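You operate a simulated robot arm through the tools that you are given. There is no shell and no other tool. Be economical: measure what you need, move in short steps, check, and stop when the job is done.

Carry out the task below with a simulated robot arm. There is one attempt and no reset: what you move stays moved.

TASK
Put one of the purple caps from the joints bench top on top of the filter there.
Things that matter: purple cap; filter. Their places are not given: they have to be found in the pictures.

The check looks at the end state, three seconds after you hand in, the way a careful person would. Anything else that was tipped, shoved, dropped, spilled or broken makes it a failure. A push-on lid holds only when it is set on centred and level and pressed home; a screw cap is set on level and turned clockwise until tight.

THE ROBOT
A 7-joint arm with a two-finger parallel gripper, fixed in place. Base frame: the origin is at the foot of the arm, x ahead of it, y to its left, z up; the work surface is at about z = 0. Units: m, degrees, N and s.
With the tool pointing down near the work surface it reaches from about 0.24 to 0.62 m from the base axis. Its first joint turns from -66.0 to 66.0 degrees. Payload 2.6 kg.
The TCP is the grasp point between the finger pads, 0.03 m short of the fingertips. In the tool frame z runs along the fingers and y along their closing line. The gripper opens to 0.094 m. The fingers are 0.028 m wide and 0.01 m thick; the gripper's body (0.05 by 0.096 m) begins 0.055 m behind the TCP.
Orientation is told as [roll, pitch, yaw] about the base's x, y, z axes, in that order, counted from this pose: with the fingers straight down and closing along the base's y, the tool's x points along the base's -x, its y along +y and its z along -z.

THE INTERFACE
- The arm moves only by the tool send_rows. Its argument "deltas" is text: rows parted by semicolons, each of 6 numbers parted by spaces: the shift along the tool's x, y, z in m, then the turn, a rotation vector about the tool's x, y, z in degrees. In form: tx ty tz ax ay az; .... A call has 1 to 10 rows; each row shifts and turns the commanded pose from where the row before left it, along the tool's axes as they then stand. "jaw" is the gripper command, from -1 (fully open) to 1 (shut), values between in proportion, set as the call begins (left out, the last holds). A row lasts 0.2 s, in which the tool goes at most 0.05 m and 8.6 degrees; a call with a longer step from one row to the next is refused whole, and so is a gripper value outside its range. Where a pose cannot be reached the arm comes as near as it can. A force on the tool above 40 N (or 10 N above the force at the start of the call, whichever is more), or a blocked arm, ends the call early, and 0.2 s more pass. The fingers move at their own pace (about 0.072 m/s each) and stop on an object; they squeeze with about 35 N. The grip force told is the motor's: it shows also when the fingers shut on nothing. Time passes only in rows, and 0.2 s behind the last, so rows that do not move let the fingers close. It gives the time, the measured TCP pose, the force on the tool (base axes), the opening and the grip force at its end, in the units of the frame above (readings bear some noise).
- Cameras (640 x 400 px; columns grow to the right, rows downward): "scene" is fixed at [0.0474, 0.4419, 0.5633]; the picture's right is [-0.66, -0.75, 0.00], its down [-0.43, 0.37, -0.82] and it looks along [0.62, -0.54, -0.57] (base axes); focal length 370 px, centre (320, 200). "wrist" rides on the gripper at [-0.037, 0, -0.058] in the tool frame; the picture's right is [0.00, -1.00, 0.00], its down [0.97, 0.00, -0.24] and it looks along [0.24, 0.00, 0.97] (tool axes); focal length 218 px, centre (320, 200).
- grab_frame(camera): a new picture of that camera. No time passes.
- measure_at(camera, pixels): there is no depth. For up to 12 entries [column, row, z] of the newest picture of that camera ("zoom" is the newest enlarged one), the place [x, y] in the base frame at which the ray of that pixel passes the height z, good to about 0.002 m. No time passes.
- inspect(camera, box): a new picture of the part [left, top, right, bottom] of that camera's present view, enlarged. No time passes.
- sign_off(): hands the job in; it is judged then, once.

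Work in short steps. Measure before you move; look again where a grasp or a placing could have gone wrong, and mend it. You have 60 turns and 20 pictures in all, those below and enlarged ones among them. Open the gripper and draw the arm clear of the work before you hand the job in, unless the task says otherwise; then end with one line.

The tools are called after "Call:" as a command line: name --argument value ..., lists and objects as JSON in quotes. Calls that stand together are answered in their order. send_rows: Moves the arm, as the interface text tells. Its arguments: {"type":"object","properties":{"deltas":{"type":"string"},"jaw":{"type":"number"}},"required":["deltas"]} The other tools are called the same way: grab_frame (camera) takes a picture; measure_at (camera, pixels) gives the place at which the rays of pixels pass given heights; inspect (camera, box) takes an enlarged picture of a part of a camera's view; sign_off () hands the job in.

At the start:

```text
t: 0.0
ee_pos: [0.3759, -0.0882, 0.2548]
tool_rot: [0.1, 0.0, 0.0]
ft_force: [0.9, -0.7, 0.9]
width: 0.0942
grip_force: 0.0
```

scene: 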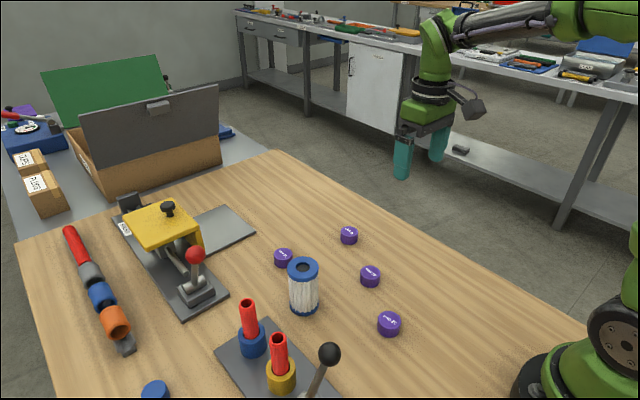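
wrist: 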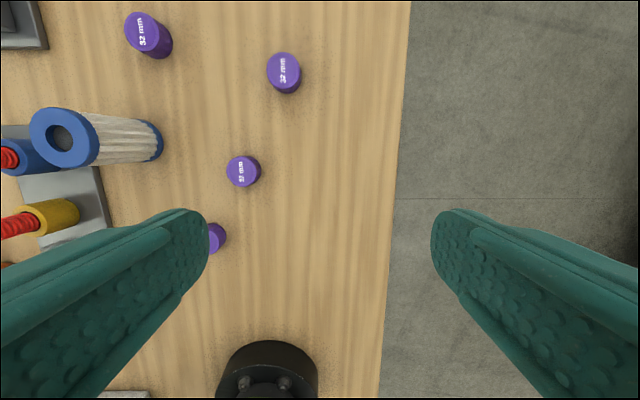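

The caps carry size labels, and the filter is a blue-ended cylinder at scene (303,285). I enlarge the views to read the labels and the shapes.

Call:
inspect --camera "scene" --box '[250, 210, 430, 345]'

Call:
inspect --camera "wrist" --box '[0, 0, 320, 260]'

```text
2.96 times, centred on (340, 278) of scene
```

zoom: 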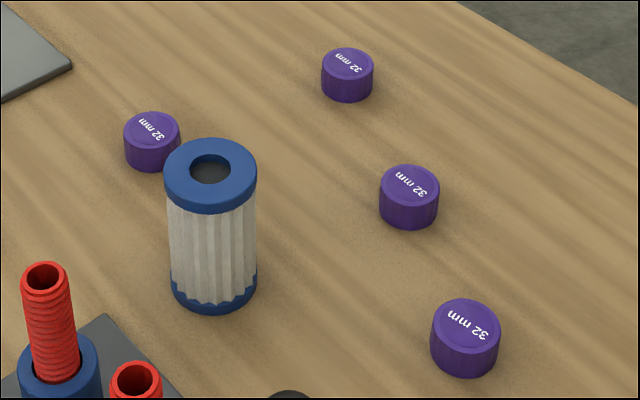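

```text
1.54 times, centred on (160, 130) of wrist
```

zoom: 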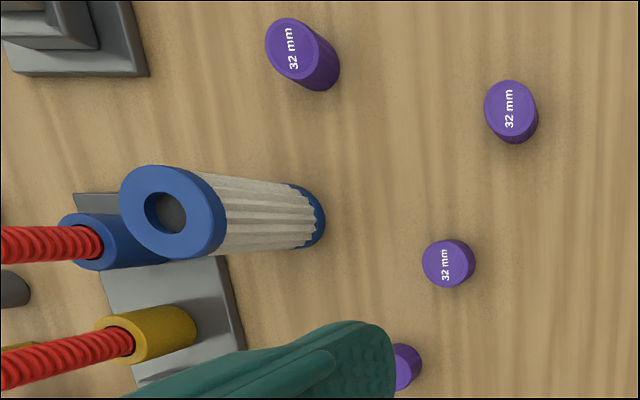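

All four caps read 32 mm. I measure the free-standing middle cap, at scene (370,276), plus the filter, at several heights from both cameras.

Call:
measure_at --camera "scene" --pixels '[[369.7, 287.5, 0], [370.4, 271.5, 0.02], [370.4, 271.5, 0.025], [360.3, 272.5, 0.02], [380.2, 273.5, 0.02], [304.2, 315.5, 0], [302.8, 268.6, 0.08], [302.8, 268.6, 0.09], [302.8, 268.6, 0.07], [287.3, 270, 0.08], [318.7, 270, 0.08], [302.8, 284.5, 0.08]]'

Call:
measure_at --camera "zoom" --pixels '[[449, 262, 0.02], [449, 262, 0.025], [424, 262, 0.02], [475, 264, 0.02], [325, 217, 0], [172, 210, 0.07], [172, 210, 0.08], [172, 210, 0.09], [119, 200, 0.08], [227, 220, 0.08], [512, 110, 0.02], [300, 53, 0.02]]'

```text
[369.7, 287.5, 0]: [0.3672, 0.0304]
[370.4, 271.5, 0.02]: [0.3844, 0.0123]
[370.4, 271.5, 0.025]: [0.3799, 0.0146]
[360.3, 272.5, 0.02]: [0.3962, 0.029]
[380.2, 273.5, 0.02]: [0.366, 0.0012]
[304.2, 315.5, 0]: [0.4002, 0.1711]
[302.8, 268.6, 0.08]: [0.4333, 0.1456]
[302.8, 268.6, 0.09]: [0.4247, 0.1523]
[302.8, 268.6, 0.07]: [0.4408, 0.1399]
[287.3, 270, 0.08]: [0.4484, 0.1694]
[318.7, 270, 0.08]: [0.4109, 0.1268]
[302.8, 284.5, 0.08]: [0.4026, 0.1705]
```

```text
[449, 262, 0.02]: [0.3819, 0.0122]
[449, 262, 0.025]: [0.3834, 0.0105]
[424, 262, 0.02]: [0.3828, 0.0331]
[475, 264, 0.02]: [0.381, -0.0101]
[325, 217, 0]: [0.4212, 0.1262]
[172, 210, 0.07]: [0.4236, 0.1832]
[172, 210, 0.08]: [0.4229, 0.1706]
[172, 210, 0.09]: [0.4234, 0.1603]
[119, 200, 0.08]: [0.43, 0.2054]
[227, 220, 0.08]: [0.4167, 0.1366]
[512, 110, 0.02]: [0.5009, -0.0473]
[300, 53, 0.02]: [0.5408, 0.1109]
```

The cap is about 40 mm wide at (0.383,0.012). The two cameras' rays put the filter top at z≈0.094, centre (0.422,0.155). I check nearby obstacles: the red rods, the lever ball, and the cap at scene (389,323).

Call:
measure_at --camera "scene" --pixels '[[252, 355, 0], [247, 303, 0.08], [247, 303, 0.1], [247, 303, 0.12], [278, 338, 0.1], [278, 338, 0.12], [330, 354, 0.1], [330, 354, 0.14], [389, 320, 0.02], [283, 253, 0.02], [348, 232, 0.02]]'

Call:
measure_at --camera "wrist" --pixels '[[6, 158, 0.08], [6, 158, 0.1], [6, 158, 0.12], [217, 237, 0.01]]'

Call:
send_rows --deltas "0 0.035 0 0 0 0; 0 0.035 0 0 0 0; -0.007 0.03 0 0 0 0; 0 0 0.04 0 0 0; 0 0 0.04 0 0 0; 0 0 0 0 0 0" --jaw -1

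Call:
grab_frame --camera "wrist"

```text
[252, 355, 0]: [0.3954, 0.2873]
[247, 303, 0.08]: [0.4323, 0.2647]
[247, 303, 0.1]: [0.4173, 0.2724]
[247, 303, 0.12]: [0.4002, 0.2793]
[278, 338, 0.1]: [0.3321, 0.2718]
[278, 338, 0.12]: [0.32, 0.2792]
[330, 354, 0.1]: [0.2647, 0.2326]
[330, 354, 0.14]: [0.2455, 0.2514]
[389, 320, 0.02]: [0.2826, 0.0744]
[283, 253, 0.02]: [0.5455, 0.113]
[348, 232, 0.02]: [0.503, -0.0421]
```

```text
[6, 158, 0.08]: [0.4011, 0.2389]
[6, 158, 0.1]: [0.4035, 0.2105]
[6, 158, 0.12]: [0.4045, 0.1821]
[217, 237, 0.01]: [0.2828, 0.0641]
```

```text
t: 1.4
ee_pos: [0.3833, 0.0106, 0.1728]
tool_rot: [0.0, -0.1, 0.0]
ft_force: [-1.2, 0.5, 0.6]
width: 0.094
grip_force: 0.2
```

```text
15 pictures are left
```

wrist: 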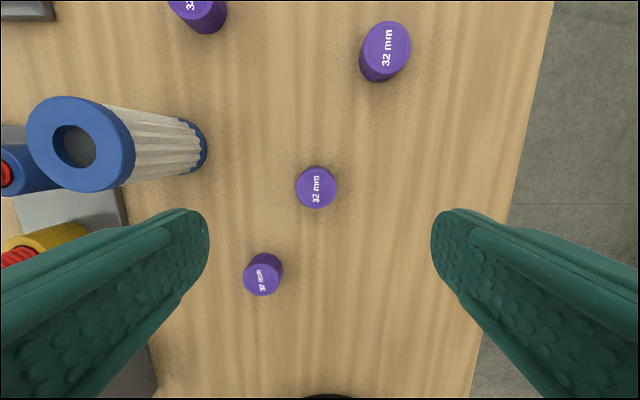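

The cap is now at wrist (316,187), close to centred between the fingers. I refine its centre and edges, and the filter top.

Call:
measure_at --camera "wrist" --pixels '[[316, 186, 0.022], [295, 187, 0.022], [336.5, 187, 0.022], [316, 166, 0.022], [316, 209, 0.01], [81, 144, 0.09], [81, 144, 0.095], [81, 144, 0.1], [27, 135, 0.094], [135, 150, 0.094], [208, 145, 0]]'

```text
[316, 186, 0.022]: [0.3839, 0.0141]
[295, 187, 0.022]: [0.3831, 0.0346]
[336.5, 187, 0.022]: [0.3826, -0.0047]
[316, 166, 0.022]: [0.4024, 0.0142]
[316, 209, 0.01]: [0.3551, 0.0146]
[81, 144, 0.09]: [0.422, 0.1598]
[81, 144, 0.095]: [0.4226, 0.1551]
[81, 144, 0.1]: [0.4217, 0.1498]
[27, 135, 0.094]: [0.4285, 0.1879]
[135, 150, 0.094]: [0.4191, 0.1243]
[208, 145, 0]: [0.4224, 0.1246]
```

The cap centre is at about (0.383,0.0145). I shift 4 mm in y, descend to TCP z≈0.036 with the tips 6 mm off the table, and look before closing.

Call:
send_rows --deltas "0 0.004 0.035 0 0 0; 0 0 0.04 0 0 0; 0 0 0.03 0 0 0; 0 0 0.02 0 0 0; 0 0 0.012 0 0 0; 0 0 0 0 0 0"

Call:
grab_frame --camera "wrist"

```text
t: 2.8
ee_pos: [0.3835, 0.0143, 0.0353]
tool_rot: [0.0, 0.0, -0.1]
ft_force: [0.3, 0.1, -0.6]
width: 0.094
grip_force: 0.1
```

```text
14 pictures are left
```

wrist: 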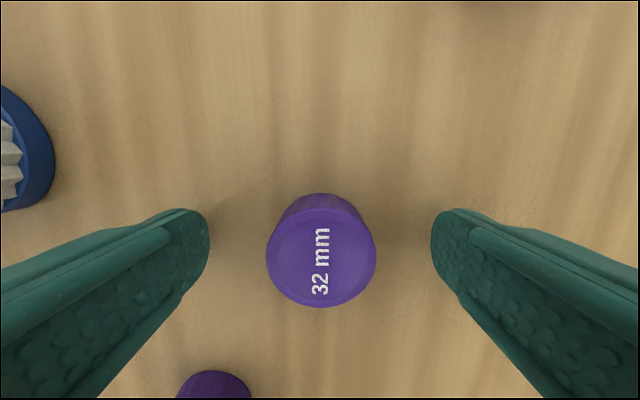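

The cap sits centred between the fingers, top centre (321,257) and bottom back edge (320,193). I check its x position and height.

Call:
measure_at --camera "wrist" --pixels '[[321, 257, 0.02], [321, 257, 0.025], [321, 257, 0.03], [321, 307, 0.022], [321, 307, 0.028], [321, 193, 0], [266, 257, 0.025], [376, 257, 0.025]]'

```text
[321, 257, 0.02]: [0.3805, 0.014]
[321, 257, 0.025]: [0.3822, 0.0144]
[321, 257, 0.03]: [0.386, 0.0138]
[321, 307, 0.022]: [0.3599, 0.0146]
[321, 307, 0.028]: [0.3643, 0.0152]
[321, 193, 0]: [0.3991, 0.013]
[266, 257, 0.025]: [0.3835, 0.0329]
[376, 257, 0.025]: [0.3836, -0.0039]
```

The cap is about 37 mm wide, with its centre at x≈0.382. That is within 2 mm of the finger line, so I close.

Call:
send_rows --deltas "0.001 0 0 0 0 0; 0 0 0 0 0 0; 0 0 0 0 0 0; 0 0 0 0 0 0; 0 0 0 0 0 0; 0 0 0 0 0 0" --jaw 1

```text
t: 4.2
ee_pos: [0.3813, 0.0149, 0.0371]
tool_rot: [0.0, -0.1, -0.1]
ft_force: [-0.3, 0.6, 0.4]
width: 0.0336
grip_force: 34.7
```

The grip holds at 33.6 mm and 35 N. I lift straight up and check the cap in the fingers.

Call:
send_rows --deltas "0 0 -0.02 0 0 0; 0 0 -0.04 0 0 0; 0 0 -0.04 0 0 0; 0 0 -0.04 0 0 0; 0 0 0 0 0 0"

Call:
grab_frame --camera "wrist"

Call:
inspect --camera "scene" --box '[250, 150, 450, 300]'

```text
t: 5.4
ee_pos: [0.3825, 0.0133, 0.1767]
tool_rot: [0.0, 0.0, 0.0]
ft_force: [0.0, -0.2, 0.2]
width: 0.0335
grip_force: 34.7
```

```text
13 pictures are left
```

wrist: 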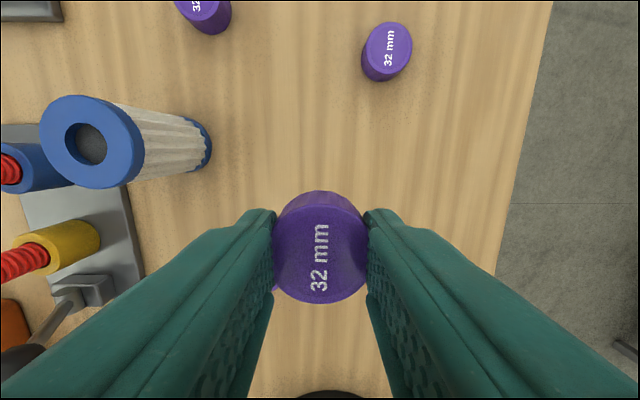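

```text
2.67 times, centred on (350, 225) of scene
```

zoom: 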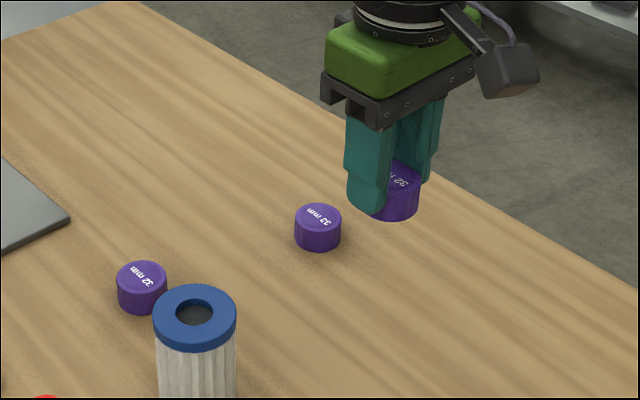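

The cap is held level. I move it sideways to above the filter at (0.422,0.156), with about 45 mm clearance over its top.

Call:
send_rows --deltas "-0.01 0.0355 0 0 0 0; -0.01 0.0355 0 0 0 0; -0.01 0.0355 0 0 0 0; -0.0095 0.036 0 0 0 0; 0 0 0 0 0 0"

Call:
grab_frame --camera "wrist"

Call:
inspect --camera "scene" --box '[220, 180, 380, 330]'

```text
t: 6.6
ee_pos: [0.4218, 0.1572, 0.1766]
tool_rot: [-0.1, -0.1, -0.2]
ft_force: [0.3, -0.2, -0.4]
width: 0.0334
grip_force: 35.0
```

```text
11 pictures are left
```

wrist: 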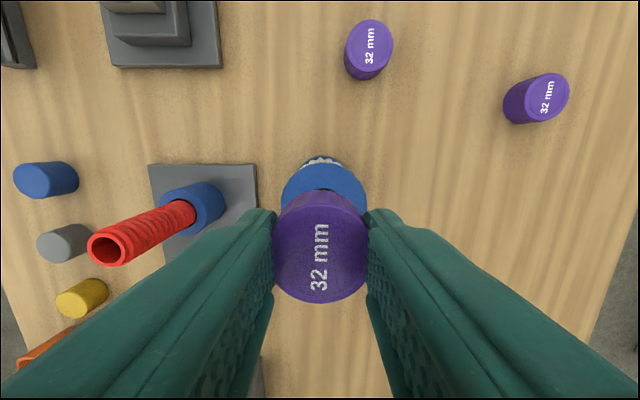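

```text
2.67 times, centred on (300, 255) of scene
```

zoom: 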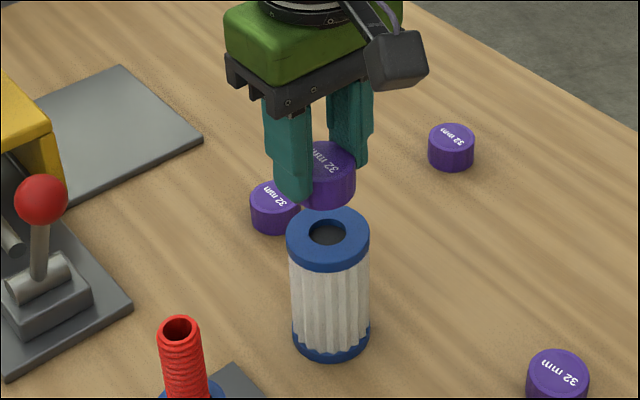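

The filter rim shows in the wrist view at columns 281–368 with its back at row ~163, and the scene view gives its whole top. I measure its centre once more.

Call:
measure_at --camera "wrist" --pixels '[[281, 200, 0.094], [368, 200, 0.094], [324, 163, 0.094]]'

Call:
measure_at --camera "zoom" --pixels '[[328, 232, 0.094], [328, 238, 0.094], [286, 236, 0.094], [370, 236, 0.094], [328, 207, 0.094], [328, 262, 0.094], [331, 361, 0], [320, 210, 0.14]]'

```text
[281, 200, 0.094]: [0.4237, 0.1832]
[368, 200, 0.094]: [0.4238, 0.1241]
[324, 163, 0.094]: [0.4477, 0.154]
```

```text
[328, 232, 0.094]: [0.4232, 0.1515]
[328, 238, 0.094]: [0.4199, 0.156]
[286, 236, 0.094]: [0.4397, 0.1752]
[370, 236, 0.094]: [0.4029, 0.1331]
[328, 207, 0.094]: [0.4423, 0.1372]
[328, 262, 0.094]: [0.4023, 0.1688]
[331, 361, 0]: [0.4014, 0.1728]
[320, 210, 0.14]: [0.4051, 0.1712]
```

The filter centre is about (0.422,0.154). I shift -3 mm in y and descend to TCP z≈0.138, still about 8 mm above contact.

Call:
send_rows --deltas "0 -0.003 0.015 0 0 0; 0 0 0.015 0 0 0; 0 0 0.009 0 0 0; 0 0 0 0 0 0"

Call:
inspect --camera "scene" --box '[250, 210, 360, 330]'

```text
t: 7.6
ee_pos: [0.4216, 0.1546, 0.137]
tool_rot: [0.0, 0.1, -0.1]
ft_force: [0.5, 0.2, -0.2]
width: 0.0334
grip_force: 35.2
```

```text
3.33 times, centred on (305, 270) of scene
```

zoom: 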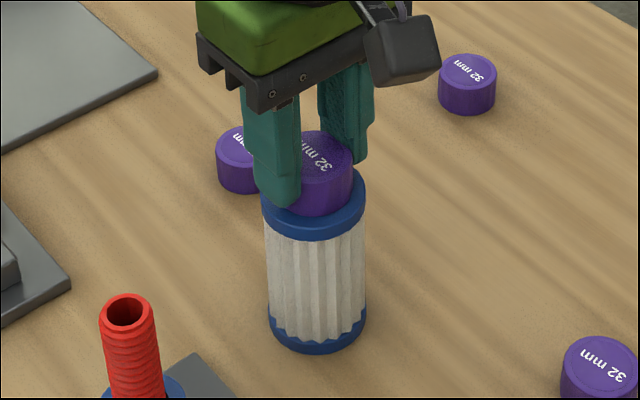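

The cap lines up over the filter. I lower in 1 mm rows and watch for contact force.

Call:
send_rows --deltas "0 0 0.001 0 0 0; 0 0 0.001 0 0 0; 0 0 0.001 0 0 0; 0 0 0.001 0 0 0; 0 0 0 0 0 0"

```text
t: 8.8
ee_pos: [0.4213, 0.1548, 0.1348]
tool_rot: [0.0, -0.1, 0.1]
ft_force: [0.4, -0.4, 11.9]
width: 0.0335
grip_force: 34.8
```

The contact force is 12 N at z≈0.135, so the cap is seated. I ease back 1.5 mm to relax the press and then open the jaw only partway.

Call:
send_rows --deltas "0 0 -0.001 0 0 0; 0 0 0 0 0 0"

Call:
send_rows --deltas "0 0 0 0 0 0; 0 0 0 0 0 0; 0 0 0 0 0 0" --jaw 0.1

Call:
inspect --camera "scene" --box '[250, 210, 360, 330]'

Call:
grab_frame --camera "wrist"

```text
t: 9.4
ee_pos: [0.4221, 0.1556, 0.1351]
tool_rot: [0.0, 0.1, 0.0]
ft_force: [2.1, -0.9, 2.8]
width: 0.0336
grip_force: 35.0
```

```text
t: 10.2
ee_pos: [0.4215, 0.1539, 0.134]
tool_rot: [0.0, 0.0, 0.0]
ft_force: [-1.0, -0.4, 0.3]
width: 0.0421
grip_force: 0.0
```

```text
3.33 times, centred on (305, 270) of scene
```

zoom: 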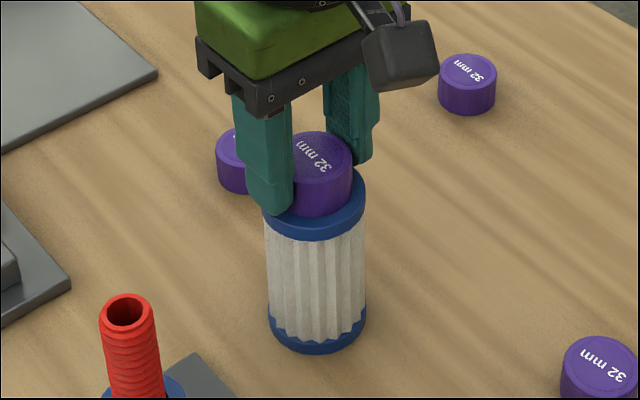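

```text
7 pictures are left
```

wrist: 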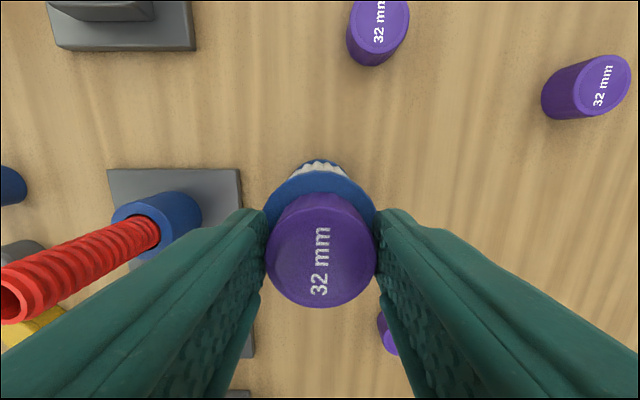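

The cap rests on the filter and the fingers are clear by a few mm. I open a bit further to about 60 mm, then draw straight up.

Call:
send_rows --deltas "0 0 0 0 0 0; 0 0 0 0 0 0; 0 0 -0.01 0 0 0; 0 0 -0.03 0 0 0; 0 0 -0.04 0 0 0; 0 0 -0.04 0 0 0; 0 0 0 0 0 0" --jaw -0.3

Call:
send_rows --deltas "0 -0.04 0 0 0 0; 0 -0.04 0 0 0 0; 0 -0.04 0 0 0 0; 0 -0.04 0 0 0 0; 0 0 0 0 0 0" --jaw -1

Call:
inspect --camera "scene" --box '[250, 210, 430, 345]'

Call:
grab_frame --camera "scene"

```text
t: 11.8
ee_pos: [0.4212, 0.1542, 0.2566]
tool_rot: [0.0, 0.1, 0.0]
ft_force: [0.4, -0.9, -0.7]
width: 0.0609
grip_force: 0.1
```

```text
t: 13.0
ee_pos: [0.4216, -0.006, 0.2559]
tool_rot: [0.0, 0.0, 0.0]
ft_force: [-0.7, -0.3, 0.8]
width: 0.0939
grip_force: 0.0
```

```text
2.96 times, centred on (340, 278) of scene
```

zoom: 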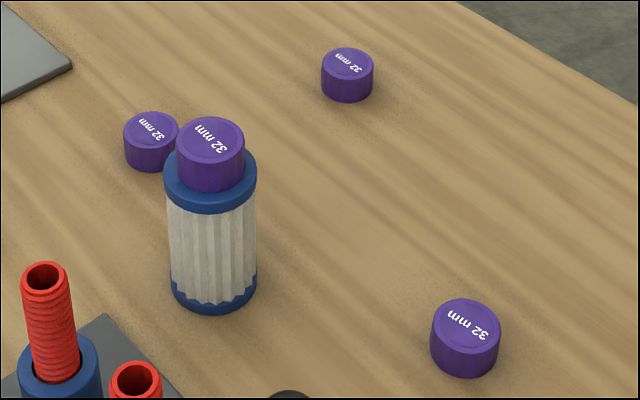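

```text
5 pictures are left
```

scene: 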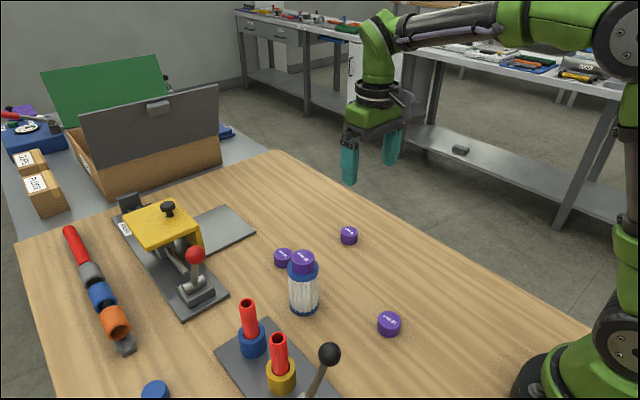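

The cap sits level and centred on the filter, nothing else has moved, and the arm is clear with the gripper open. I hand in.

Call:
sign_off

```text
The job is handed in.
```

One purple cap is resting level and centred on top of the filter, nothing else was moved, and the job is handed in.
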